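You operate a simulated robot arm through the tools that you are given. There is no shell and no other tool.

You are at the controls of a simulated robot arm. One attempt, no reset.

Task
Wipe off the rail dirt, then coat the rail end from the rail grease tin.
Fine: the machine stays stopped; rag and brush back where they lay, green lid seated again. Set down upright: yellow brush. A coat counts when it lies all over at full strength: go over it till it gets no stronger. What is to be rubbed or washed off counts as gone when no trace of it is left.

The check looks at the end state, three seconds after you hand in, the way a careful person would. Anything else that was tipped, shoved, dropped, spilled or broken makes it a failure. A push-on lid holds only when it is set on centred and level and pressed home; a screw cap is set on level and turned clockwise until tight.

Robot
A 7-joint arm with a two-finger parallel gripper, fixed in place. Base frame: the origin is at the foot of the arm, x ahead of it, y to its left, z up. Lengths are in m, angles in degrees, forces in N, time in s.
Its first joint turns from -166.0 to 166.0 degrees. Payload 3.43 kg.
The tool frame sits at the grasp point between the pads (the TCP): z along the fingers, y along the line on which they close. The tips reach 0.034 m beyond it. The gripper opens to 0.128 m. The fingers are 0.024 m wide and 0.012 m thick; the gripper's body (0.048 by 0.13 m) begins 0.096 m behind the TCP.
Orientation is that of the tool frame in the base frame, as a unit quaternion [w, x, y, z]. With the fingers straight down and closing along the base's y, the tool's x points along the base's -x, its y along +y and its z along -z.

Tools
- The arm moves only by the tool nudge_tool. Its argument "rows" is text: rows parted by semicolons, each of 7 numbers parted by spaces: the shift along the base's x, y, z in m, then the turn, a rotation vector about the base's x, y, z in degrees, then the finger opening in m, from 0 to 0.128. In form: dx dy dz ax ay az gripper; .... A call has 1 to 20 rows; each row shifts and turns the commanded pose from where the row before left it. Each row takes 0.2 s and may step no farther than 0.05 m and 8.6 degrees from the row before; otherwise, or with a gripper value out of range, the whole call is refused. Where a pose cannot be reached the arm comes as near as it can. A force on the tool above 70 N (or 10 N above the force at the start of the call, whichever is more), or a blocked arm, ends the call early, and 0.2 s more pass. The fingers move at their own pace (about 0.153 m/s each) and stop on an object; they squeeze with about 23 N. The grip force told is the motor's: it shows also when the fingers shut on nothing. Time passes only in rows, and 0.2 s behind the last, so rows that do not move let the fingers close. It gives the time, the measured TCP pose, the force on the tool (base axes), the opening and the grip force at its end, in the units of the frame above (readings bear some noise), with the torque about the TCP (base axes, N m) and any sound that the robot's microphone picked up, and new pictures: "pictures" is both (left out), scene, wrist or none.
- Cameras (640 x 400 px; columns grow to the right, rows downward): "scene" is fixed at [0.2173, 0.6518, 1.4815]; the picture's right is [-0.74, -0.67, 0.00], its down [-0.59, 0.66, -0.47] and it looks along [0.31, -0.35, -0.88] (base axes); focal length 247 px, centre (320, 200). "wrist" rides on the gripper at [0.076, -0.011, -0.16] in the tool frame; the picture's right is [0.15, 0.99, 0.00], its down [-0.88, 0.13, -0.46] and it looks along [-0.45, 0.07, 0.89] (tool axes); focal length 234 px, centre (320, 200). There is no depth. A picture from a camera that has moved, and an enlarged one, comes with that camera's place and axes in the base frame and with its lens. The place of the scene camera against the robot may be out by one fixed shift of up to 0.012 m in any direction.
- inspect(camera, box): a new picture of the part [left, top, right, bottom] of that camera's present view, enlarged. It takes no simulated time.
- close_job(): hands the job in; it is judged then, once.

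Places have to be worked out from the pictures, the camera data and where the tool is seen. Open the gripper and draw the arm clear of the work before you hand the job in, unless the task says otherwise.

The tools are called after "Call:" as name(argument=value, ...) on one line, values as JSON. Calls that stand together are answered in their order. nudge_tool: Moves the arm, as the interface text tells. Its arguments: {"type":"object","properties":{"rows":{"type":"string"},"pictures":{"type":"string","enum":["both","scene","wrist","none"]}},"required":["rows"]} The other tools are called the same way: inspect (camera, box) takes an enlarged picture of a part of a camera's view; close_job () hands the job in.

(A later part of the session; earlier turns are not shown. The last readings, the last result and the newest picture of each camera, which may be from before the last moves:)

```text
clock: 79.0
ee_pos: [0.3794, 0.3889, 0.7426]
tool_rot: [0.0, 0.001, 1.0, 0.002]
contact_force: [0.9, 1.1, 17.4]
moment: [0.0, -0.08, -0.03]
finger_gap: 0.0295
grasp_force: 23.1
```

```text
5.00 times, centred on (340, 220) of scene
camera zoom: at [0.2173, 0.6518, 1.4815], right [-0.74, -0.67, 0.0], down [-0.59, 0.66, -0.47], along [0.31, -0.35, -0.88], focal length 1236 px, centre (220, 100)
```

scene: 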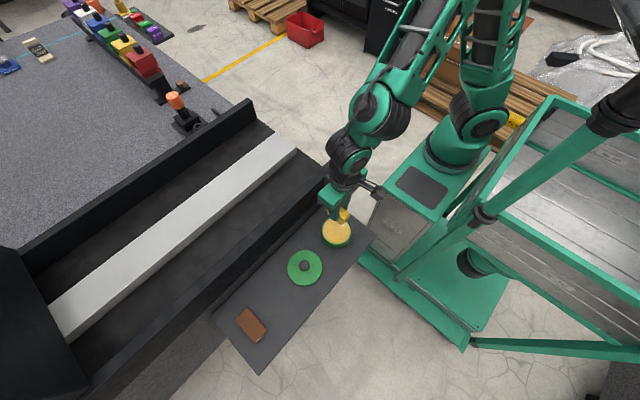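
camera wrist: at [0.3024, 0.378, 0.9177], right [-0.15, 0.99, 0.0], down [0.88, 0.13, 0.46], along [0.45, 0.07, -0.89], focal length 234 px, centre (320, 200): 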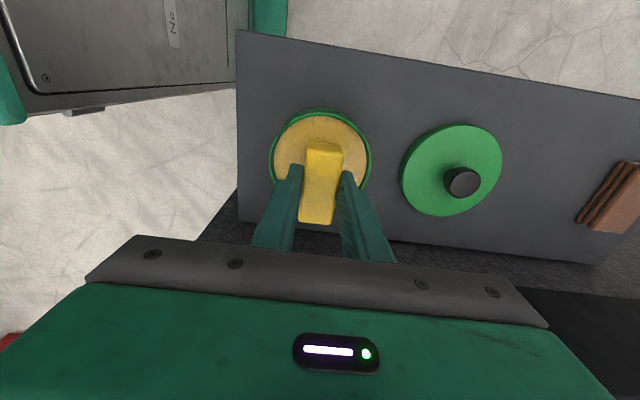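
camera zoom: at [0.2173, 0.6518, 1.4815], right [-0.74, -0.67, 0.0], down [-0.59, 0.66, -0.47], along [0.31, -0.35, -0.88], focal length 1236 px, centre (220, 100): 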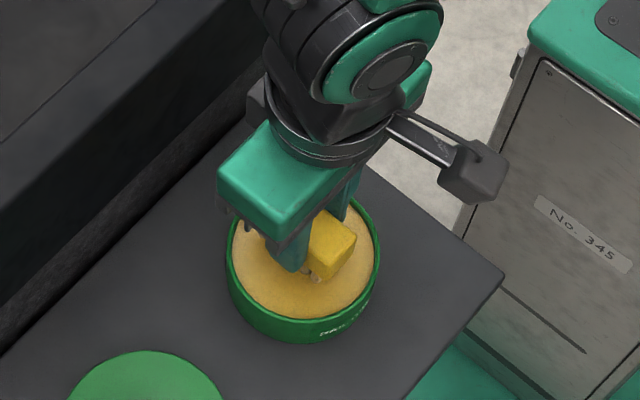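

The bristles press on the grease at TCP z ≈ 0.743 (17 N). I hold a moment, then lift and look at the bristles and the tin.

Call:
nudge_tool(rows="0 0 0 0 0 0 0.012;0 0 0.002 0 0 0 0.012;0 0 0.02 0 0 0 0.012;0 0 0.04 0 0 0 0.012;0 0 0.045 0 0 0 0.012;0 0 0.045 0 0 0 0.012;0 0 0 0 0 0 0.012", pictures="both")

Call:
inspect(camera="scene", box=[290, 160, 390, 260])

Call:
inspect(camera="wrist", box=[230, 90, 410, 250])

```text
clock: 80.6
ee_pos: [0.3778, 0.3894, 0.8936]
tool_rot: [0.001, 0.0, 1.0, 0.0]
contact_force: [-0.8, 0.1, -0.5]
moment: [0.02, 0.02, 0.0]
finger_gap: 0.0294
grasp_force: 23.1
camera wrist: at [0.3019, 0.3783, 1.0551], right [-0.15, 0.99, 0.0], down [0.88, 0.13, 0.46], along [0.45, 0.07, -0.89], focal length 234 px, centre (320, 200)
```

scene: 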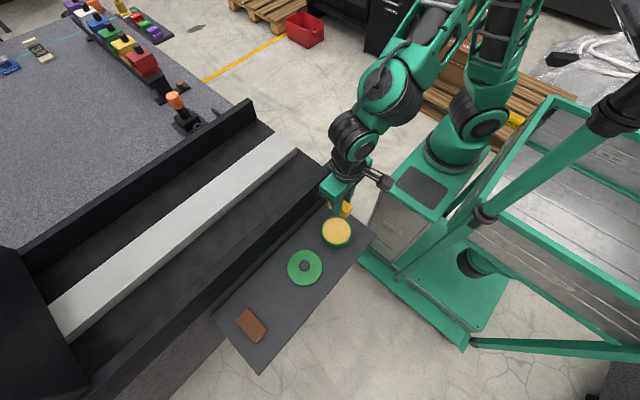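
wrist: 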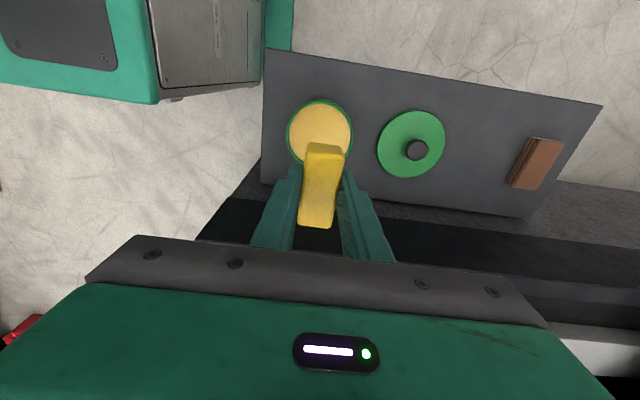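

```text
4.00 times, centred on (340, 210) of scene
camera zoom: at [0.2173, 0.6518, 1.4815], right [-0.74, -0.67, 0.0], down [-0.59, 0.66, -0.47], along [0.31, -0.35, -0.88], focal length 989 px, centre (240, 160)
```

zoom: 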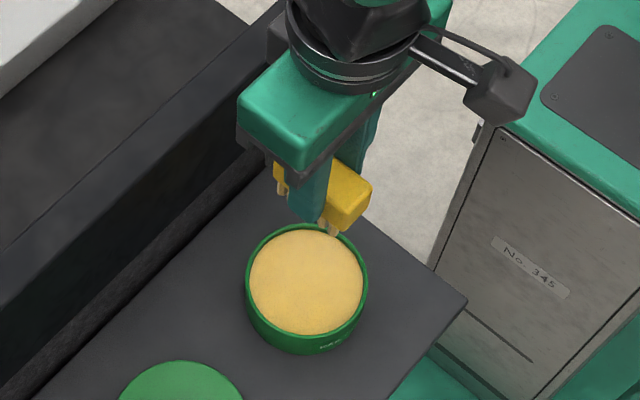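

```text
2.50 times, centred on (320, 170) of wrist
camera zoom: at [0.3019, 0.3783, 1.0551], right [-0.15, 0.99, 0.0], down [0.88, 0.13, 0.46], along [0.45, 0.07, -0.89], focal length 585 px, centre (320, 275)
```

zoom: 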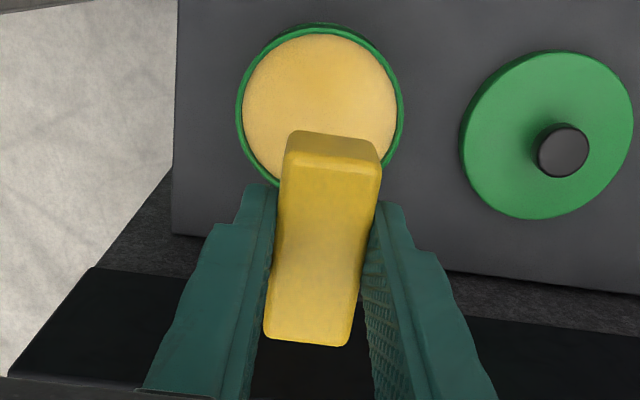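

The bristles are amber with grease now. I raise the brush, cross over the wall and go above the rail near its end.

Call:
nudge_tool(rows="0 0 0.043 0 0 0 0.012;0 0 0.043 0 0 0 0.012;0.0422 -0.0075 0 0 0 0 0.012;0.0422 -0.0075 0 0 0 0 0.012;0.0422 -0.0075 0 0 0 0 0.012;0.0422 -0.0075 0 0 0 0 0.012;0.0422 -0.0075 0 0 0 0 0.012;0.0422 -0.0075 0 0 0 0 0.012;0.0422 -0.0075 0 0 0 0 0.012;0.0422 -0.0075 0 0 0 0 0.012;0 0 -0.04 0 0 0 0.012;0 0 -0.04 0 0 0 0.012;0 0 -0.03 0 0 0 0.012;0 0 0 0 0 0 0.012", pictures="both")

```text
clock: 83.6
ee_pos: [0.7139, 0.3267, 0.8698]
tool_rot: [-0.001, 0.001, 1.0, 0.0]
contact_force: [-0.8, 0.0, -0.8]
moment: [0.0, -0.01, 0.03]
finger_gap: 0.0291
grasp_force: 22.8
camera wrist: at [0.6382, 0.3155, 1.0308], right [-0.15, 0.99, 0.0], down [0.88, 0.13, 0.46], along [0.45, 0.07, -0.89], focal length 234 px, centre (320, 200)
```

scene: 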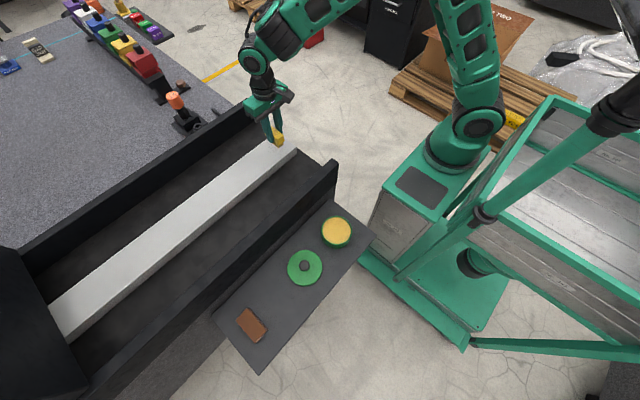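
wrist: 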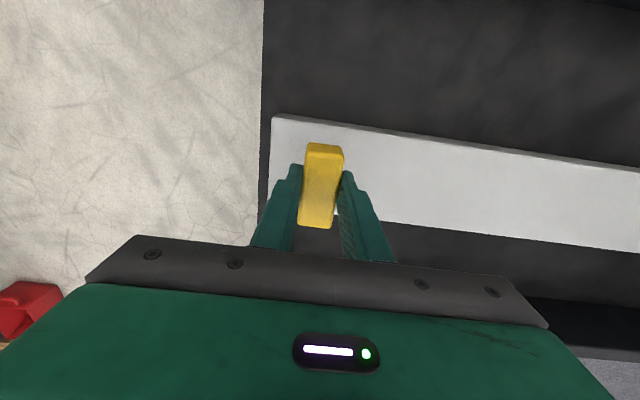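

The brush hangs over the near half of the rail's width at its end. I step down to contact.

Call:
nudge_tool(rows="0.002 0 -0.01 0 0 0 0.012;0 0 -0.01 0 0 0 0.012;0 0 -0.006 0 0 0 0.012;0 0 -0.003 0 0 0 0.012;0 0 0 0 0 0 0.012", pictures="none")

```text
clock: 84.8
ee_pos: [0.7179, 0.3288, 0.8413]
tool_rot: [0.0, 0.001, 1.0, 0.0]
contact_force: [0.2, 0.3, -1.0]
moment: [0.03, -0.01, -0.01]
finger_gap: 0.0294
grasp_force: 22.9
```

Call:
nudge_tool(rows="0 0 -0.002 0 0 0 0.012;0 0 -0.002 0 0 0 0.012;0 0 0 0 0 0 0.012", pictures="none")

```text
clock: 85.6
ee_pos: [0.7188, 0.3276, 0.8377]
tool_rot: [0.0, 0.002, 1.0, 0.0]
contact_force: [0.9, -0.9, -0.7]
moment: [0.02, 0.01, -0.01]
finger_gap: 0.0293
grasp_force: 23.5
```

Call:
nudge_tool(rows="0 0 -0.0015 0 0 0 0.012;0 0 -0.0015 0 0 0 0.012;0 0 0 0 0 0 0.012", pictures="none")

```text
clock: 86.4
ee_pos: [0.7187, 0.3288, 0.834]
tool_rot: [0.0, 0.001, 1.0, 0.0]
contact_force: [-0.2, 0.2, -1.1]
moment: [0.02, -0.03, 0.01]
finger_gap: 0.0292
grasp_force: 23.6
```

Call:
nudge_tool(rows="-0.002 0 -0.0015 0 0 0 0.012;0 0 0 0 0 0 0.012", pictures="none")

```text
clock: 87.0
ee_pos: [0.7171, 0.3304, 0.8326]
tool_rot: [0.0, 0.0, 1.0, -0.001]
contact_force: [0.2, 0.1, -1.5]
moment: [0.01, 0.0, -0.01]
finger_gap: 0.0294
grasp_force: 23.2
```

Call:
nudge_tool(rows="0 0 -0.0015 0 0 0 0.012;0 0 0 0 0 0 0.012", pictures="none")

Call:
inspect(camera="scene", box=[230, 100, 330, 180])

```text
clock: 87.6
ee_pos: [0.7171, 0.3272, 0.8309]
tool_rot: [-0.001, 0.001, 1.0, 0.0]
contact_force: [0.1, -0.1, -1.4]
moment: [0.02, 0.01, -0.01]
finger_gap: 0.029
grasp_force: 23.1
```

```text
5.00 times, centred on (280, 140) of scene
camera zoom: at [0.2173, 0.6518, 1.4815], right [-0.74, -0.67, 0.0], down [-0.59, 0.66, -0.47], along [0.31, -0.35, -0.88], focal length 1236 px, centre (520, 500)
```

zoom: 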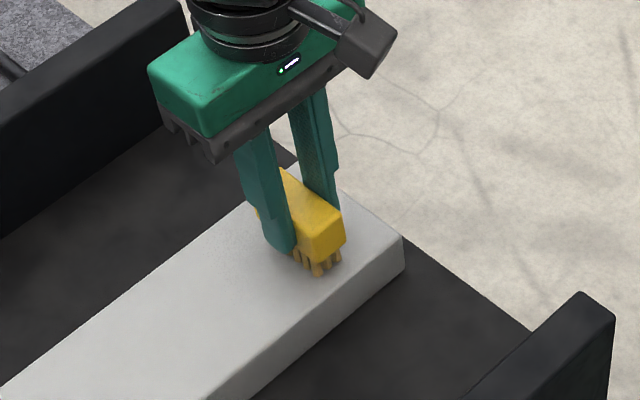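

Bristles are right at the surface. I keep stepping down 1 mm.

Call:
nudge_tool(rows="0 0 -0.0012 0 0 0 0.012;0 0 0 0 0 0 0.012", pictures="none")

```text
clock: 88.2
ee_pos: [0.7169, 0.3281, 0.8293]
tool_rot: [-0.001, 0.001, 1.0, 0.0]
contact_force: [-1.3, -0.6, -0.2]
moment: [-0.02, -0.01, -0.03]
finger_gap: 0.0291
grasp_force: 23.3
```

Call:
nudge_tool(rows="0 0 -0.0012 0 0 0 0.012;0 0 0 0 0 0 0.012", pictures="none")

```text
clock: 88.8
ee_pos: [0.7177, 0.3296, 0.8288]
tool_rot: [0.0, 0.001, 1.0, 0.0]
contact_force: [0.7, 1.0, -0.7]
moment: [0.0, -0.01, 0.02]
finger_gap: 0.029
grasp_force: 23.1
```

Call:
nudge_tool(rows="0 0 -0.0015 0 0 0 0.012;0 0 0 0 0 0 0.012", pictures="none")

```text
clock: 89.4
ee_pos: [0.7184, 0.3291, 0.829]
tool_rot: [0.001, 0.0, 1.0, 0.001]
contact_force: [-1.8, 1.7, 17.7]
moment: [0.0, 0.13, 0.02]
finger_gap: 0.0295
grasp_force: 23.1
```

Contact at TCP z ≈ 0.829 (about 18 N). I ease up slightly and make a first stroke in +y to see where the coat appears.

Call:
nudge_tool(rows="0 0 0.0005 0 0 0 0.012;0 0.015 0 0 0 0 0.012;0 0.015 0 0 0 0 0.012;0 0.015 0 0 0 0 0.012;0 0.015 0 0 0 0 0.012;0 0.015 0 0 0 0 0.012", pictures="wrist")

Call:
inspect(camera="scene", box=[210, 110, 310, 190])

```text
clock: 90.8
ee_pos: [0.7178, 0.402, 0.8294]
tool_rot: [0.0, 0.0, 1.0, -0.001]
contact_force: [-0.2, -0.1, -1.8]
moment: [-0.03, 0.03, 0.03]
finger_gap: 0.0292
grasp_force: 22.9
camera wrist: at [0.6413, 0.3917, 0.9893], right [-0.15, 0.99, 0.0], down [0.88, 0.13, 0.46], along [0.45, 0.07, -0.89], focal length 234 px, centre (320, 200)
```

wrist: 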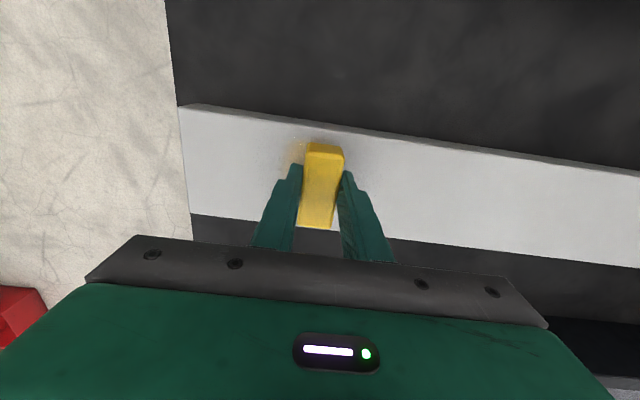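

```text
5.00 times, centred on (260, 150) of scene
camera zoom: at [0.2173, 0.6518, 1.4815], right [-0.74, -0.67, 0.0], down [-0.59, 0.66, -0.47], along [0.31, -0.35, -0.88], focal length 1236 px, centre (620, 450)
```

zoom: 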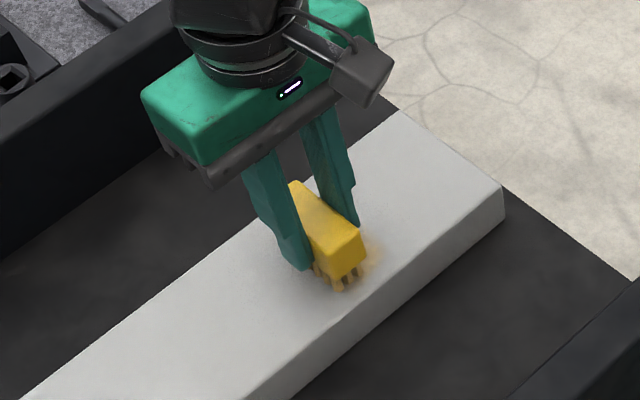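

The coat appears only from about y 0.37 onward, i.e. the zone matches the formerly dirty area. Contact was just lost, so I lower a bit and check the force.

Call:
nudge_tool(rows="0 0 -0.0012 0 0 0 0.012;0 0 0 0 0 0 0.012", pictures="none")

```text
clock: 91.4
ee_pos: [0.7183, 0.403, 0.8284]
tool_rot: [0.0, 0.001, 1.0, 0.002]
contact_force: [-0.7, -0.4, 6.2]
moment: [-0.02, 0.02, -0.04]
finger_gap: 0.029
grasp_force: 23.0
```

Now 6 N of contact. I sweep back to y 0.35 and then forward along the whole zone to y 0.63.

Call:
nudge_tool(rows="0 -0.017 -0.0003 0 0 0 0.012;0 -0.017 0 0 0 0 0.012;0 -0.017 0 0 0 0 0.012;0 0.0175 0 0 0 0 0.012;0 0.0175 0 0 0 0 0.012;0 0.0175 0 0 0 0 0.012;0 0.0175 0 0 0 0 0.012;0 0.0175 0 0 0 0 0.012;0 0.0175 0 0 0 0 0.012;0 0.0175 0 0 0 0 0.012;0 0.0175 0 0 0 0 0.012", pictures="wrist")

```text
clock: 93.8
ee_pos: [0.7163, 0.4932, 0.8269]
tool_rot: [-0.001, 0.0, 1.0, 0.0]
contact_force: [0.1, 1.0, 1.7]
moment: [0.0, -0.04, 0.0]
finger_gap: 0.0294
grasp_force: 22.8
camera wrist: at [0.6399, 0.482, 0.9865], right [-0.15, 0.99, 0.0], down [0.88, 0.13, 0.45], along [0.45, 0.07, -0.89], focal length 234 px, centre (320, 200)
```

wrist: 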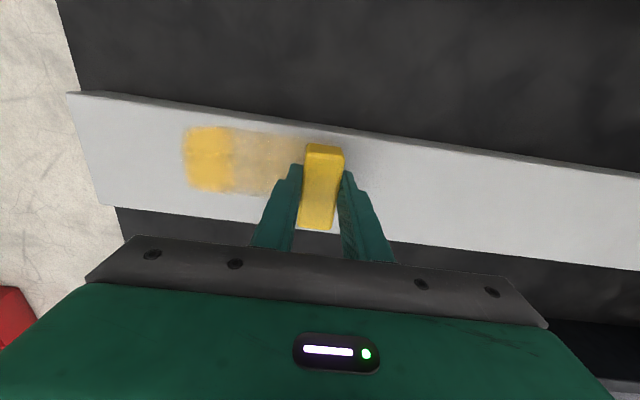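

The coat is building: strong where I went over it twice, lighter after a single pass. I continue the stroke to the right end.

Call:
nudge_tool(rows="0 0 -0.0006 0 0 0 0.012;0 0.0175 0 0 0 0 0.012;0 0.0175 0 0 0 0 0.012;0 0.0175 0 0 0 0 0.012;0 0.0175 0 0 0 0 0.012;0 0.0175 0 0 0 0 0.012;0 0.0175 0 0 0 0 0.012;0 0.0175 0 0 0 0 0.012;0 0.0175 0 0 0 0 0.012", pictures="wrist")

```text
clock: 95.8
ee_pos: [0.7173, 0.6345, 0.8259]
tool_rot: [0.0, 0.001, 1.0, 0.0]
contact_force: [0.9, -2.5, 6.8]
moment: [-0.11, -0.08, 0.02]
finger_gap: 0.0292
grasp_force: 22.8
camera wrist: at [0.6415, 0.6222, 0.9863], right [-0.14, 0.99, 0.0], down [0.88, 0.13, 0.46], along [0.45, 0.07, -0.89], focal length 234 px, centre (320, 200)
```

wrist: 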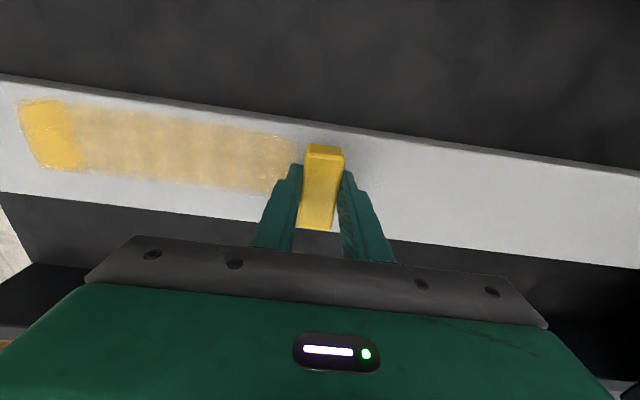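

The zone ends near y 0.607. I sweep back over the same strip.

Call:
nudge_tool(rows="0 -0.0175 -0.0003 0 0 0 0.012;0 -0.0175 0 0 0 0 0.012;0 -0.0175 0 0 0 0 0.012;0 -0.0175 0 0 0 0 0.012;0 -0.0175 0 0 0 0 0.012;0 -0.0175 0 0 0 0 0.012;0 -0.0175 0 0 0 0 0.012;0 -0.0175 0 0 0 0 0.012", pictures="wrist")

```text
clock: 97.6
ee_pos: [0.7163, 0.4933, 0.8255]
tool_rot: [0.001, 0.001, 1.0, 0.001]
contact_force: [1.3, 4.0, 16.3]
moment: [0.11, 0.08, -0.04]
finger_gap: 0.0293
grasp_force: 23.1
camera wrist: at [0.6414, 0.481, 0.9861], right [-0.15, 0.99, 0.0], down [0.88, 0.13, 0.46], along [0.45, 0.07, -0.89], focal length 234 px, centre (320, 200)
```

wrist: 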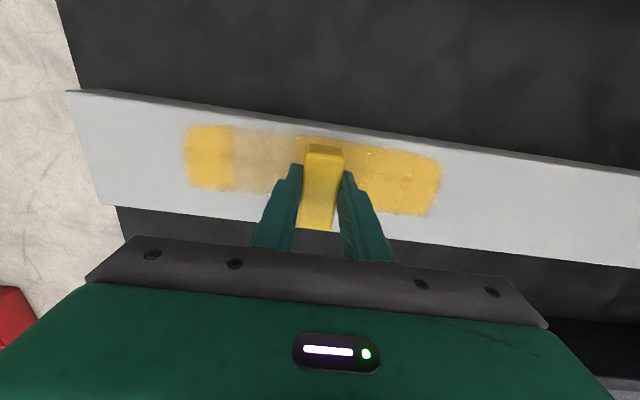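

The second pass makes it much stronger. I continue to the left end, easing very slightly.

Call:
nudge_tool(rows="0 -0.0175 0.0003 0 0 0 0.012;0 -0.0175 0 0 0 0 0.012;0 -0.0175 0 0 0 0 0.012;0 -0.0175 0 0 0 0 0.012;0 -0.0175 0 0 0 0 0.012;0 -0.0175 0 0 0 0 0.012;0 -0.0175 0 0 0 0 0.012;0 -0.0175 0 0 0 0 0.012;0 0 0 0 0 0 0.012", pictures="wrist")

Call:
inspect(camera="wrist", box=[260, 90, 580, 270])

```text
clock: 99.6
ee_pos: [0.7162, 0.3503, 0.8252]
tool_rot: [0.0, 0.001, 1.0, 0.0]
contact_force: [-0.7, 2.6, 11.8]
moment: [0.07, -0.02, -0.01]
finger_gap: 0.0289
grasp_force: 23.4
camera wrist: at [0.6396, 0.3399, 0.9851], right [-0.14, 0.99, 0.0], down [0.88, 0.13, 0.46], along [0.45, 0.07, -0.89], focal length 234 px, centre (320, 200)
```

wrist: 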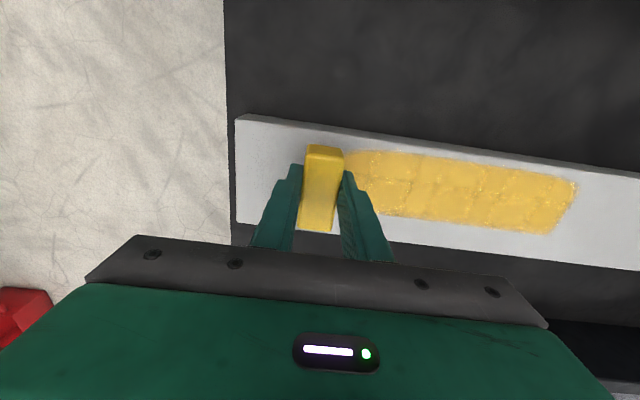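

```text
2.00 times, centred on (420, 180) of wrist
camera zoom: at [0.6396, 0.3399, 0.9851], right [-0.14, 0.99, 0.0], down [0.88, 0.13, 0.46], along [0.45, 0.07, -0.89], focal length 468 px, centre (120, 240)
```

zoom: 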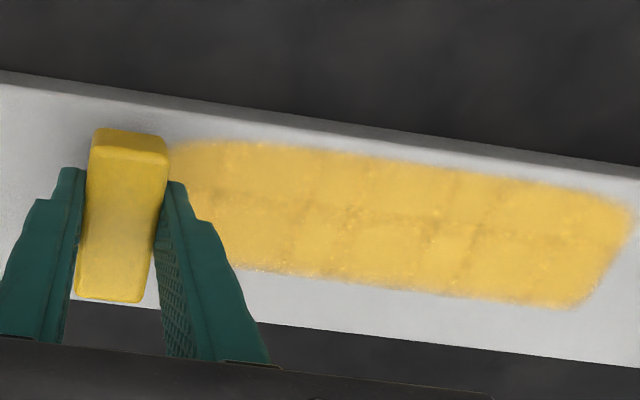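

The near strip (x 0.685–0.75) is well coated between y ≈ 0.37 and 0.606. I shift 38 mm towards the far edge and stroke along that strip.

Call:
nudge_tool(rows="0.019 0 0 0 0 0 0.012;0.019 0 0 0 0 0 0.012;0 0.0175 0 0 0 0 0.012;0 0.0175 0 0 0 0 0.012;0 0.0175 0 0 0 0 0.012;0 0.0175 0 0 0 0 0.012;0 0.0175 0 0 0 0 0.012;0 0.0175 0 0 0 0 0.012;0 0.0175 0 0 0 0 0.012;0 0.0175 0 0 0 0 0.012", pictures="wrist")

```text
clock: 101.8
ee_pos: [0.7557, 0.4933, 0.8256]
tool_rot: [0.001, 0.002, 1.0, -0.001]
contact_force: [0.2, 0.2, -0.3]
moment: [0.01, 0.0, 0.04]
finger_gap: 0.029
grasp_force: 23.5
camera wrist: at [0.6793, 0.4814, 0.9861], right [-0.14, 0.99, 0.0], down [0.88, 0.13, 0.46], along [0.45, 0.07, -0.89], focal length 234 px, centre (320, 200)
```

wrist: 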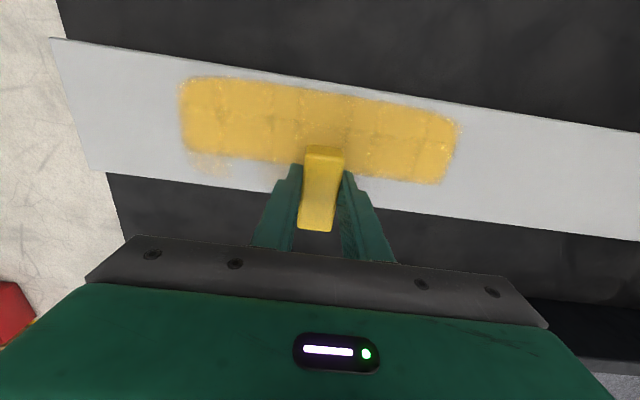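

Contact faded on this strip, only a faint trace at the left was laid. I lower a bit and check the force.

Call:
nudge_tool(rows="0 0 -0.0015 0 0 0 0.012;0 0 0 0 0 0 0.012", pictures="none")

```text
clock: 102.4
ee_pos: [0.7562, 0.4924, 0.8245]
tool_rot: [0.0, 0.001, 1.0, 0.001]
contact_force: [-0.3, -1.0, 5.9]
moment: [-0.09, 0.14, 0.01]
finger_gap: 0.0295
grasp_force: 23.1
```

Call:
nudge_tool(rows="0 -0.0175 -0.0006 0 0 0 0.012;0 -0.0175 0 0 0 0 0.012;0 -0.0175 0 0 0 0 0.012;0 -0.0175 0 0 0 0 0.012;0 -0.0175 0 0 0 0 0.012;0 -0.0175 0 0 0 0 0.012;0 -0.0175 0 0 0 0 0.012;0 -0.0175 0 0 0 0 0.012;0 0 0 0 0 0 0.012", pictures="wrist")

```text
clock: 104.4
ee_pos: [0.7545, 0.3518, 0.8232]
tool_rot: [0.0, 0.001, 1.0, 0.0]
contact_force: [0.3, 3.2, 17.4]
moment: [0.1, -0.04, -0.03]
finger_gap: 0.0289
grasp_force: 23.4
camera wrist: at [0.6784, 0.3408, 0.9847], right [-0.15, 0.99, 0.0], down [0.88, 0.13, 0.46], along [0.45, 0.07, -0.89], focal length 234 px, centre (320, 200)
```

wrist: 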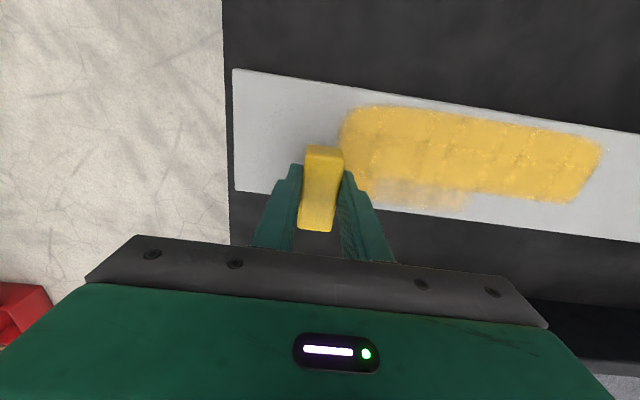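

Good contact (17 N), the far strip is getting its first layer. Now one long sweep to the right end.

Call:
nudge_tool(rows="0 0.0175 0 0 0 0 0.012;0 0.0175 0 0 0 0 0.012;0 0.0175 0 0 0 0 0.012;0 0.0175 0 0 0 0 0.012;0 0.0175 0 0 0 0 0.012;0 0.0175 0 0 0 0 0.012;0 0.0175 0 0 0 0 0.012;0 0.0175 0 0 0 0 0.012", pictures="none")

```text
clock: 106.2
ee_pos: [0.7539, 0.493, 0.8238]
tool_rot: [0.0, 0.001, 1.0, 0.0]
contact_force: [-0.2, -1.9, 4.4]
moment: [-0.01, -0.06, -0.01]
finger_gap: 0.0293
grasp_force: 23.2
```

Call:
nudge_tool(rows="0 0 -0.0008 0 0 0 0.012;0 0.0175 0 0 0 0 0.012;0 0.0175 0 0 0 0 0.012;0 0.0175 0 0 0 0 0.012;0 0.0175 0 0 0 0 0.012;0 0.0175 0 0 0 0 0.012;0 0.0175 0 0 0 0 0.012;0 0.0175 0 0 0 0 0.012;0 0.0175 0 0 0 0 0.012", pictures="wrist")

```text
clock: 108.2
ee_pos: [0.7549, 0.6341, 0.8233]
tool_rot: [0.0, 0.001, 1.0, 0.0]
contact_force: [1.4, -2.6, 5.8]
moment: [-0.06, -0.21, -0.06]
finger_gap: 0.0291
grasp_force: 22.6
out of reach, approached as far as the arm can: row 9
camera wrist: at [0.679, 0.6225, 0.9835], right [-0.15, 0.99, 0.0], down [0.88, 0.13, 0.46], along [0.45, 0.07, -0.89], focal length 234 px, centre (320, 200)
```

wrist: 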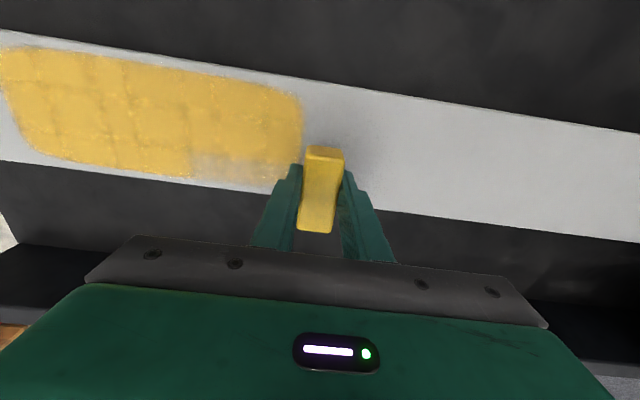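

The far strip's right part is only lightly coated. I sweep back with slightly more pressure.

Call:
nudge_tool(rows="0 -0.012 -0.0005 0 0 0 0.012;0 -0.016 0 0 0 0 0.012;0 -0.016 0 0 0 0 0.012;0 -0.016 0 0 0 0 0.012;0 -0.016 0 0 0 0 0.012;0 -0.016 0 0 0 0 0.012;0 -0.016 0 0 0 0 0.012;0 -0.016 0 0 0 0 0.012;0 -0.016 0 0 0 0 0.012", pictures="wrist")

```text
clock: 110.2
ee_pos: [0.7527, 0.4899, 0.8227]
tool_rot: [0.0, 0.002, 1.0, 0.0]
contact_force: [-0.5, 2.4, 17.1]
moment: [0.11, 0.04, -0.02]
finger_gap: 0.0293
grasp_force: 23.4
camera wrist: at [0.6765, 0.4784, 0.9829], right [-0.14, 0.99, 0.0], down [0.88, 0.13, 0.46], along [0.45, 0.07, -0.89], focal length 234 px, centre (320, 200)
```

wrist: 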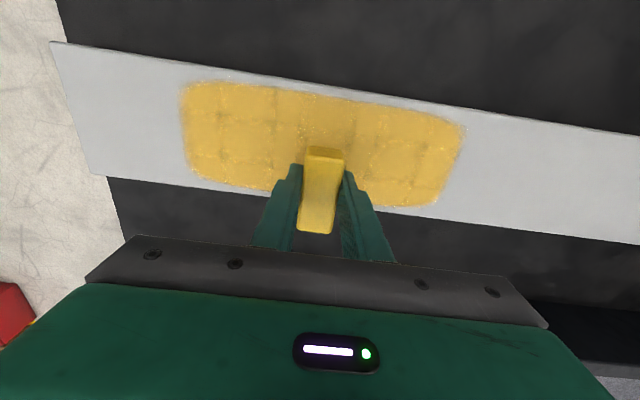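

The zone is now visible as one rounded rectangle. I zoom in to look at evenness.

Call:
inspect(camera="wrist", box=[160, 60, 490, 240])

Call:
inspect(camera="scene", box=[170, 120, 300, 210])

```text
1.94 times, centred on (325, 150) of wrist
camera zoom: at [0.6765, 0.4784, 0.9829], right [-0.14, 0.99, 0.0], down [0.88, 0.13, 0.46], along [0.45, 0.07, -0.89], focal length 454 px, centre (310, 297)
```

zoom: 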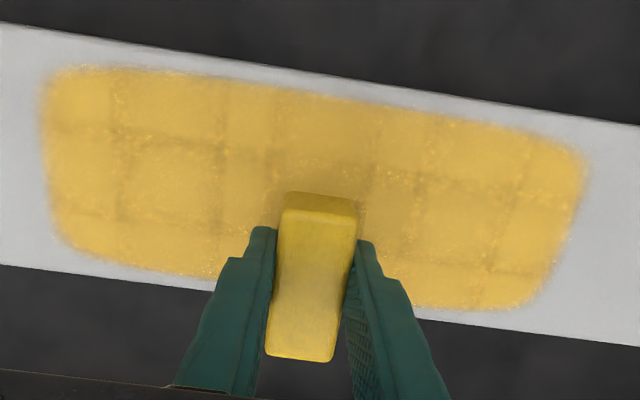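

```text
4.44 times, centred on (235, 165) of scene
camera zoom: at [0.2173, 0.6518, 1.4815], right [-0.74, -0.67, 0.0], down [-0.59, 0.66, -0.47], along [0.31, -0.35, -0.88], focal length 1099 px, centre (698, 356)
```

zoom: 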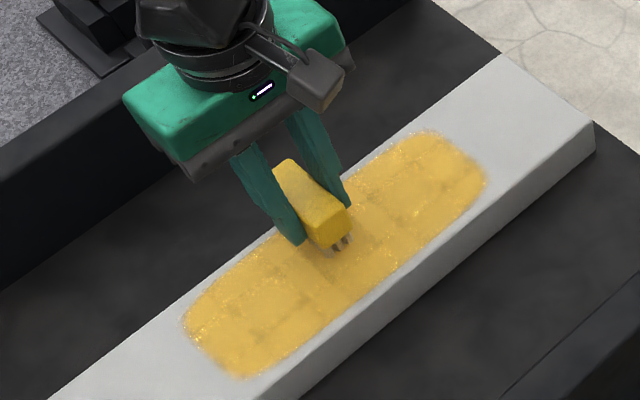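

The coat zone spans about x 0.689–0.778, y 0.367–0.607; it is mottled and the bristles now look grey, so the brush is running dry. I lift off and go back to the tin for more grease.

Call:
nudge_tool(rows="0 0 0.012 0 0 0 0.012;0 0 0.045 0 0 0 0.012;0 0 0.045 0 0 0 0.012;0 0 0.045 0 0 0 0.012;-0.0414 -0.0112 0 0 0 0 0.012;-0.0414 -0.0112 0 0 0 0 0.012;-0.0414 -0.0112 0 0 0 0 0.012;-0.0414 -0.0112 0 0 0 0 0.012;-0.0414 -0.0112 0 0 0 0 0.012;-0.0414 -0.0112 0 0 0 0 0.012;-0.0414 -0.0112 0 0 0 0 0.012;-0.0414 -0.0112 0 0 0 0 0.012;-0.0414 -0.0112 0 0 0 0 0.012;0 0 0 0 0 0 0.012", pictures="both")

Call:
inspect(camera="scene", box=[170, 120, 300, 210])

Call:
inspect(camera="wrist", box=[230, 90, 410, 250])

```text
clock: 113.2
ee_pos: [0.3791, 0.3901, 0.9714]
tool_rot: [-0.001, 0.001, 1.0, 0.0]
contact_force: [0.6, 0.6, -0.8]
moment: [-0.02, 0.02, 0.04]
finger_gap: 0.0293
grasp_force: 23.7
camera wrist: at [0.3031, 0.3781, 1.1309], right [-0.15, 0.99, 0.0], down [0.88, 0.13, 0.46], along [0.45, 0.07, -0.89], focal length 234 px, centre (320, 200)
```

scene: 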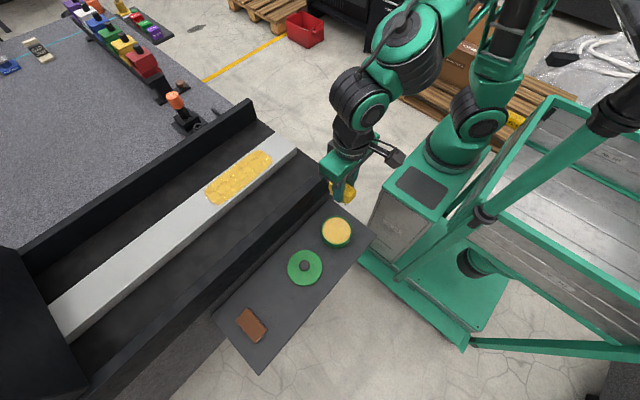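
wrist: 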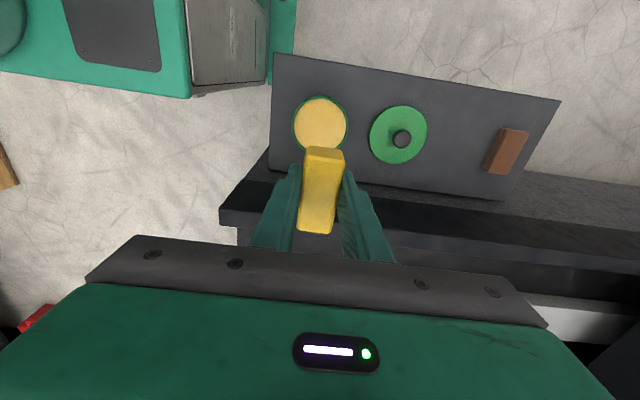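

```text
4.44 times, centred on (235, 165) of scene
camera zoom: at [0.2173, 0.6518, 1.4815], right [-0.74, -0.67, 0.0], down [-0.59, 0.66, -0.47], along [0.31, -0.35, -0.88], focal length 1099 px, centre (698, 356)
```

zoom: 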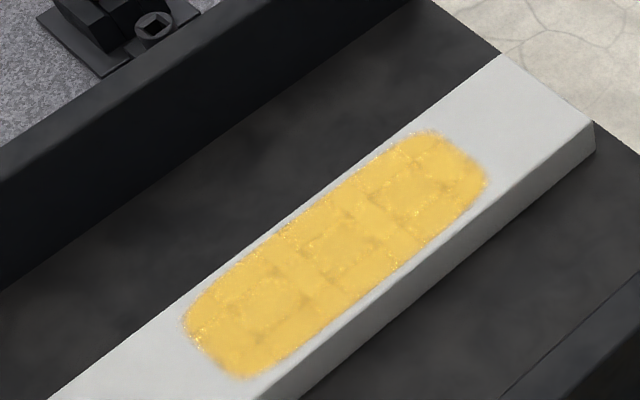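

```text
2.50 times, centred on (320, 170) of wrist
camera zoom: at [0.3031, 0.3781, 1.1309], right [-0.15, 0.99, 0.0], down [0.88, 0.13, 0.46], along [0.45, 0.07, -0.89], focal length 585 px, centre (320, 275)
```

zoom: 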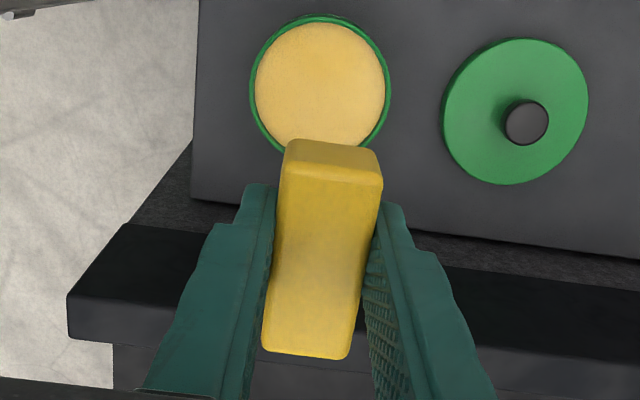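

The coat already covers the zone. I dip again: descend over the tin centre, then slowly to contact.

Call:
nudge_tool(rows="0.001 -0.001 -0.045 0 0 0 0.012;0 0 -0.045 0 0 0 0.012;0 0 -0.045 0 0 0 0.012;0 0 -0.045 0 0 0 0.012;0 0 -0.025 0 0 0 0.012;0 0 -0.01 0 0 0 0.012;0 0 0 0 0 0 0.012", pictures="wrist")

Call:
inspect(camera="wrist", box=[220, 80, 420, 250])

```text
clock: 114.8
ee_pos: [0.3805, 0.3889, 0.7538]
tool_rot: [0.001, 0.0, 1.0, 0.0]
contact_force: [0.8, -0.1, -0.4]
moment: [0.03, 0.0, -0.03]
finger_gap: 0.029
grasp_force: 23.1
camera wrist: at [0.3034, 0.3771, 0.9137], right [-0.15, 0.99, 0.0], down [0.88, 0.13, 0.46], along [0.45, 0.07, -0.89], focal length 234 px, centre (320, 200)
```

wrist: 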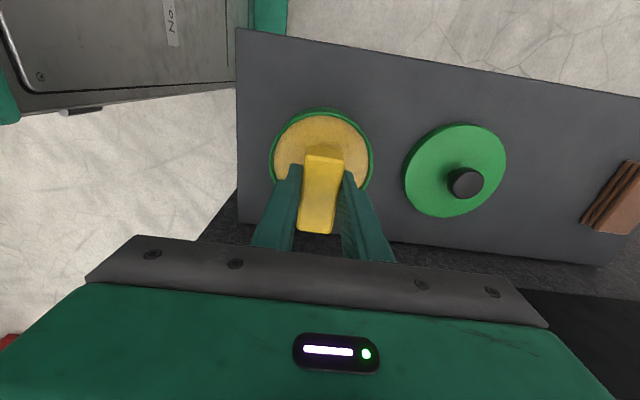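

```text
2.35 times, centred on (320, 165) of wrist
camera zoom: at [0.3034, 0.3771, 0.9137], right [-0.15, 0.99, 0.0], down [0.88, 0.13, 0.46], along [0.45, 0.07, -0.89], focal length 551 px, centre (320, 282)
```

zoom: 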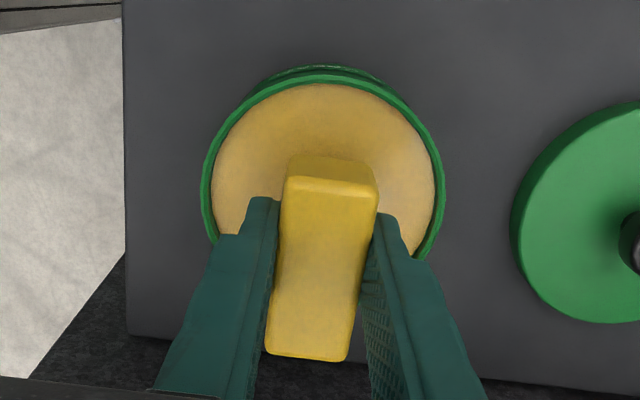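

Centred over the grease. I lower slowly until it just touches.

Call:
nudge_tool(rows="0 0 -0.005 0 0 0 0.012;0 0 -0.005 0 0 0 0.012;0 0 -0.004 0 0 0 0.012;0 0 0 0 0 0 0.012", pictures="none")

```text
clock: 115.8
ee_pos: [0.382, 0.387, 0.7405]
tool_rot: [0.0, 0.001, 1.0, 0.001]
contact_force: [0.6, -0.3, -0.6]
moment: [-0.02, 0.02, 0.02]
finger_gap: 0.0294
grasp_force: 22.4
```

Call:
nudge_tool(rows="0 0 -0.003 0 0 0 0.012;0 0 -0.002 0 0 0 0.012;0 0 0 0 0 0 0.012", pictures="none")

```text
clock: 116.6
ee_pos: [0.3813, 0.3883, 0.736]
tool_rot: [0.0, 0.001, 1.0, 0.001]
contact_force: [-0.3, -0.6, 17.0]
moment: [-0.06, -0.06, 0.04]
finger_gap: 0.0289
grasp_force: 22.9
```

Contact at z 0.736 (17 N). I hold briefly, then lift and return above the rail at the near strip.

Call:
nudge_tool(rows="0 0 0.0007 0 0 0 0.012;0 0 0 0 0 0 0.012;0 0 0.02 0 0 0 0.012;0 0 0.04 0 0 0 0.012;0 0 0.045 0 0 0 0.012;0 0 0.045 0 0 0 0.012;0 0 0.045 0 0 0 0.012;0 0 0.04 0 0 0 0.012;0 0 0 0 0 0 0.012", pictures="scene")

Call:
inspect(camera="scene", box=[290, 140, 390, 260])

```text
clock: 118.6
ee_pos: [0.382, 0.3878, 0.9739]
tool_rot: [0.0, 0.002, 1.0, 0.0]
contact_force: [-0.3, 0.6, -0.7]
moment: [-0.01, 0.0, -0.05]
finger_gap: 0.0294
grasp_force: 23.5
```

scene: 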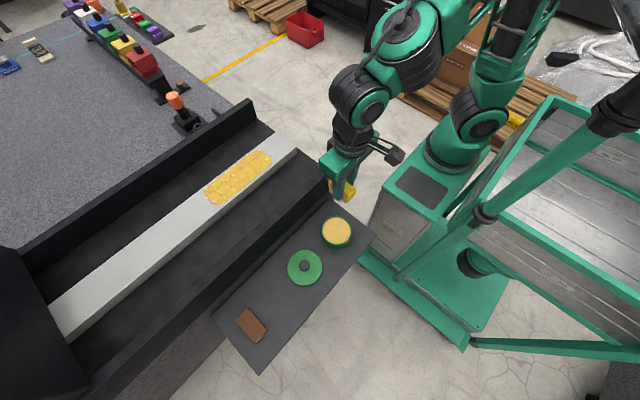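

```text
3.33 times, centred on (340, 200) of scene
camera zoom: at [0.2173, 0.6518, 1.4815], right [-0.74, -0.67, 0.0], down [-0.59, 0.66, -0.47], along [0.31, -0.35, -0.88], focal length 824 px, centre (253, 200)
```

zoom: 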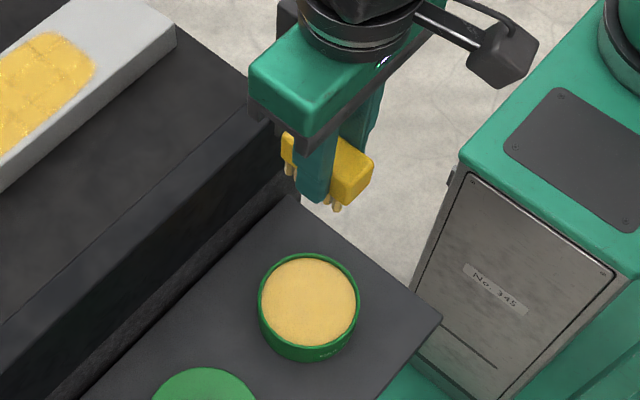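

The bristles are loaded again. I return over the wall to the left end of the near strip and descend close to contact.

Call:
nudge_tool(rows="0.047 -0.004 0 0 0 0 0.012;0.047 -0.004 0 0 0 0 0.012;0.047 -0.004 0 0 0 0 0.012;0.047 -0.004 0 0 0 0 0.012;0.047 -0.004 0 0 0 0 0.012;0.047 -0.004 0 0 0 0 0.012;0.047 -0.004 0 0 0 0 0.012;0 0 -0.045 0 0 0 0.012;0 0 -0.045 0 0 0 0.012;0 0 -0.035 0 0 0 0.012;0 0 -0.015 0 0 0 0.012;0 0 0 0 0 0 0.012", pictures="wrist")

```text
clock: 121.2
ee_pos: [0.7088, 0.3581, 0.8302]
tool_rot: [0.0, 0.0, 1.0, 0.0]
contact_force: [0.4, -0.2, -1.3]
moment: [0.0, -0.02, 0.03]
finger_gap: 0.0293
grasp_force: 23.0
camera wrist: at [0.6332, 0.3469, 0.9913], right [-0.15, 0.99, 0.0], down [0.88, 0.13, 0.46], along [0.45, 0.07, -0.89], focal length 234 px, centre (320, 200)
```

wrist: 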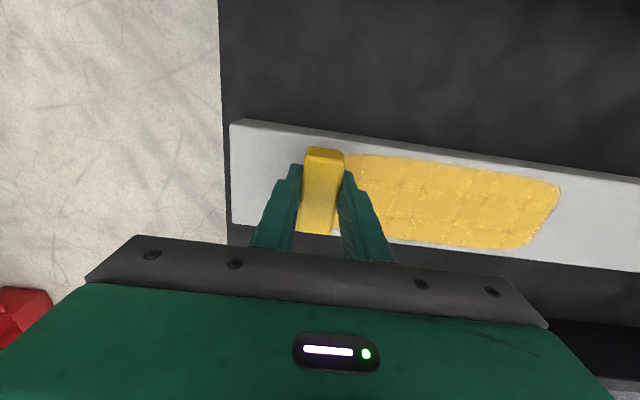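

Call:
nudge_tool(rows="0.002 0 -0.002 0 0 0 0.012;0 0 -0.002 0 0 0 0.012;0 0 -0.002 0 0 0 0.012;0 0 0 0 0 0 0.012", pictures="none")

```text
clock: 122.2
ee_pos: [0.7121, 0.3591, 0.8248]
tool_rot: [-0.001, 0.001, 1.0, 0.0]
contact_force: [0.6, -0.2, -1.3]
moment: [-0.03, 0.01, 0.0]
finger_gap: 0.0292
grasp_force: 23.2
```

Call:
nudge_tool(rows="0 0 -0.0015 0 0 0 0.012;0 0 -0.0015 0 0 0 0.012;0 0 0 0 0 0 0.012", pictures="none")

```text
clock: 123.0
ee_pos: [0.7115, 0.3603, 0.822]
tool_rot: [0.0, 0.001, 1.0, 0.0]
contact_force: [1.0, 0.9, -0.6]
moment: [-0.02, -0.01, 0.01]
finger_gap: 0.0294
grasp_force: 23.0
```

Call:
nudge_tool(rows="0 0 -0.0012 0 0 0 0.012;0 0 0 0 0 0 0.012", pictures="none")

```text
clock: 123.6
ee_pos: [0.7115, 0.358, 0.8217]
tool_rot: [0.0, 0.0, 1.0, 0.0]
contact_force: [-2.5, -1.4, 8.4]
moment: [-0.1, 0.07, -0.04]
finger_gap: 0.0293
grasp_force: 22.7
```

Contact at 8 N. I sweep along the near strip (x 0.711) to the right.

Call:
nudge_tool(rows="0 0.0175 -0.0002 0 0 0 0.012;0 0.0175 0 0 0 0 0.012;0 0.0175 0 0 0 0 0.012;0 0.0175 0 0 0 0 0.012;0 0.0175 0 0 0 0 0.012;0 0.0175 0 0 0 0 0.012;0 0.0175 0 0 0 0 0.012", pictures="none")

```text
clock: 125.2
ee_pos: [0.7113, 0.4819, 0.821]
tool_rot: [-0.001, 0.0, 1.0, 0.0]
contact_force: [0.2, -0.9, -1.3]
moment: [0.0, 0.01, -0.01]
finger_gap: 0.0295
grasp_force: 23.2
```

Contact faded at mid-stroke. I press 1 mm down and sweep back to the left first, then right with a slight downward slope.

Call:
nudge_tool(rows="0 0 -0.001 0 0 0 0.012;0 0 0 0 0 0 0.012", pictures="none")

```text
clock: 125.8
ee_pos: [0.7108, 0.4819, 0.8203]
tool_rot: [0.0, 0.0, 1.0, -0.001]
contact_force: [-1.1, -0.3, 3.4]
moment: [0.0, -0.05, -0.02]
finger_gap: 0.0292
grasp_force: 22.8
```

Call:
nudge_tool(rows="0 0 -0.0005 0 0 0 0.012;0 -0.0175 0 0 0 0 0.012;0 -0.0175 0 0 0 0 0.012;0 -0.0175 0 0 0 0 0.012;0 -0.0175 0 0 0 0 0.012;0 -0.0175 0 0 0 0 0.012;0 -0.0175 0 0 0 0 0.012;0 -0.0175 0 0 0 0 0.012;0 0.0175 0 0 0 0 0.012;0 0.0175 0 0 0 0 0.012;0 0.0175 0 0 0 0 0.012;0 0.0175 0 0 0 0 0.012;0 0.0175 0 0 0 0 0.012;0 0.0175 -0.0001 0 0 0 0.012;0 0.0175 -0.0001 0 0 0 0.012;0 0.0175 -0.0001 0 0 0 0.012", pictures="wrist")

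```text
clock: 129.2
ee_pos: [0.711, 0.4995, 0.8176]
tool_rot: [0.0, 0.0, 1.0, 0.0]
contact_force: [0.6, -1.3, 10.0]
moment: [-0.08, 0.05, 0.03]
finger_gap: 0.0291
grasp_force: 22.8
camera wrist: at [0.6354, 0.4879, 0.9786], right [-0.15, 0.99, 0.0], down [0.88, 0.13, 0.46], along [0.45, 0.07, -0.89], focal length 234 px, centre (320, 200)
```

wrist: 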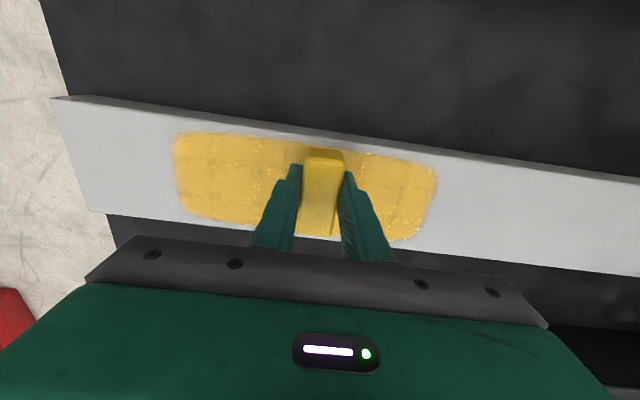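

Call:
inspect(camera="wrist", box=[150, 100, 470, 280])

Call:
inspect(camera="scene", box=[180, 100, 310, 210])

```text
2.00 times, centred on (310, 190) of wrist
camera zoom: at [0.6354, 0.4879, 0.9786], right [-0.15, 0.99, 0.0], down [0.88, 0.13, 0.46], along [0.45, 0.07, -0.89], focal length 468 px, centre (340, 220)
```

zoom: 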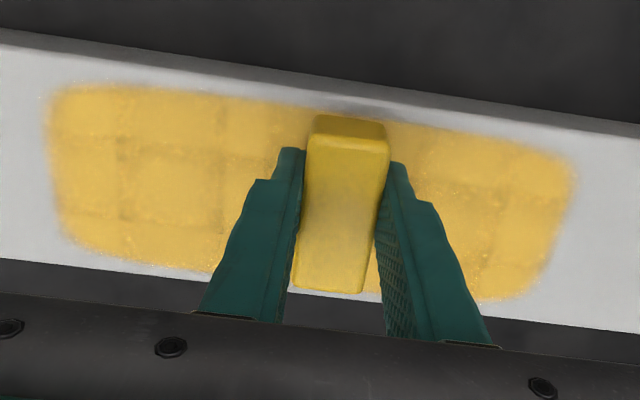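

```text
3.64 times, centred on (245, 155) of scene
camera zoom: at [0.2173, 0.6518, 1.4815], right [-0.74, -0.67, 0.0], down [-0.59, 0.66, -0.47], along [0.31, -0.35, -0.88], focal length 899 px, centre (593, 364)
```

zoom: 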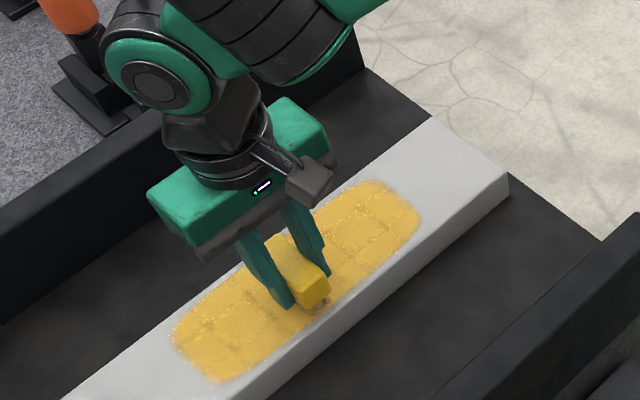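

The colour is becoming even. I continue the near strip to the right end with light pressure.

Call:
nudge_tool(rows="0 0.0175 0.0002 0 0 0 0.012;0 0.0175 0 0 0 0 0.012;0 0.0175 0 0 0 0 0.012;0 0.0175 0 0 0 0 0.012;0 0.0175 0 0 0 0 0.012;0 0.0175 -0.0001 0 0 0 0.012;0 0.0175 -0.0001 0 0 0 0.012", pictures="none")

```text
clock: 130.8
ee_pos: [0.7133, 0.6206, 0.8184]
tool_rot: [0.0, -0.001, 1.0, 0.0]
contact_force: [1.2, -0.5, 5.1]
moment: [0.0, -0.09, 0.03]
finger_gap: 0.0292
grasp_force: 22.5
```

Call:
nudge_tool(rows="0 -0.0175 -0.0003 0 0 0 0.012;0 -0.0175 0 0 0 0 0.012;0 -0.0175 0 0 0 0 0.012;0 -0.0175 0 0 0 0 0.012;0 -0.0175 0 0 0 0 0.012;0 -0.0175 0 0 0 0 0.012;0 -0.0175 0 0 0 0 0.012;0 -0.0175 0 0 0 0 0.012", pictures="wrist")

Call:
inspect(camera="wrist", box=[150, 100, 470, 280])

```text
clock: 132.6
ee_pos: [0.712, 0.482, 0.8172]
tool_rot: [0.001, 0.001, 1.0, 0.0]
contact_force: [1.8, 3.2, 15.5]
moment: [0.12, -0.01, -0.02]
finger_gap: 0.0293
grasp_force: 22.8
camera wrist: at [0.6363, 0.4696, 0.9782], right [-0.14, 0.99, 0.0], down [0.88, 0.13, 0.46], along [0.45, 0.07, -0.89], focal length 234 px, centre (320, 200)
```

wrist: 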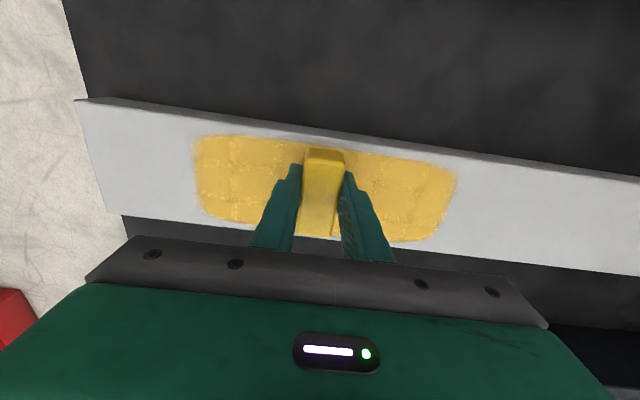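

```text
2.00 times, centred on (310, 190) of wrist
camera zoom: at [0.6363, 0.4696, 0.9782], right [-0.14, 0.99, 0.0], down [0.88, 0.13, 0.46], along [0.45, 0.07, -0.89], focal length 468 px, centre (340, 220)
```

zoom: 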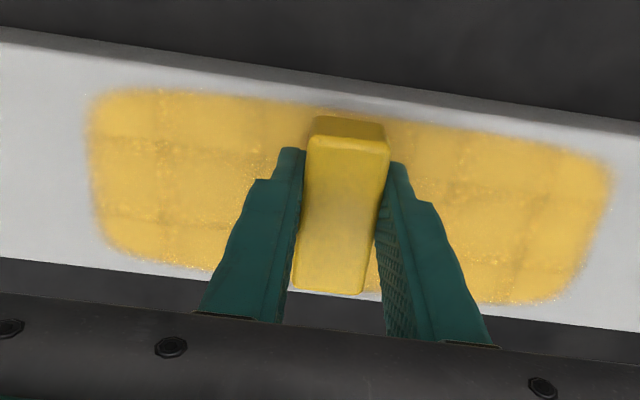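

The near strip is even. I shift to the far strip (x ≈ 0.756), easing pressure a bit, and sweep left.

Call:
nudge_tool(rows="0.022 0 0.0004 0 0 0 0.012;0.022 0 0 0 0 0 0.012;0 -0.0175 0 0 0 0 0.012;0 -0.0175 0 0 0 0 0.012;0 -0.0175 0 0 0 0 0.012;0 -0.0175 0 0 0 0 0.012;0 -0.0175 0 0 0 0 0.012;0 -0.0175 0 0 0 0 0.012;0 -0.0175 0 0 0 0 0.012;0 0 0 0 0 0 0.012", pictures="none")

```text
clock: 134.8
ee_pos: [0.7545, 0.3594, 0.8201]
tool_rot: [0.0, 0.0, 1.0, 0.0]
contact_force: [0.4, 0.5, -1.4]
moment: [-0.02, -0.02, -0.04]
finger_gap: 0.029
grasp_force: 22.9
```

Call:
nudge_tool(rows="0 0 -0.0015 0 0 0 0.012;0 0 0 0 0 0 0.012", pictures="none")

```text
clock: 135.4
ee_pos: [0.7536, 0.36, 0.8193]
tool_rot: [0.001, -0.001, 1.0, 0.001]
contact_force: [-3.1, -1.8, 15.3]
moment: [-0.14, 0.35, 0.0]
finger_gap: 0.0292
grasp_force: 22.8
```

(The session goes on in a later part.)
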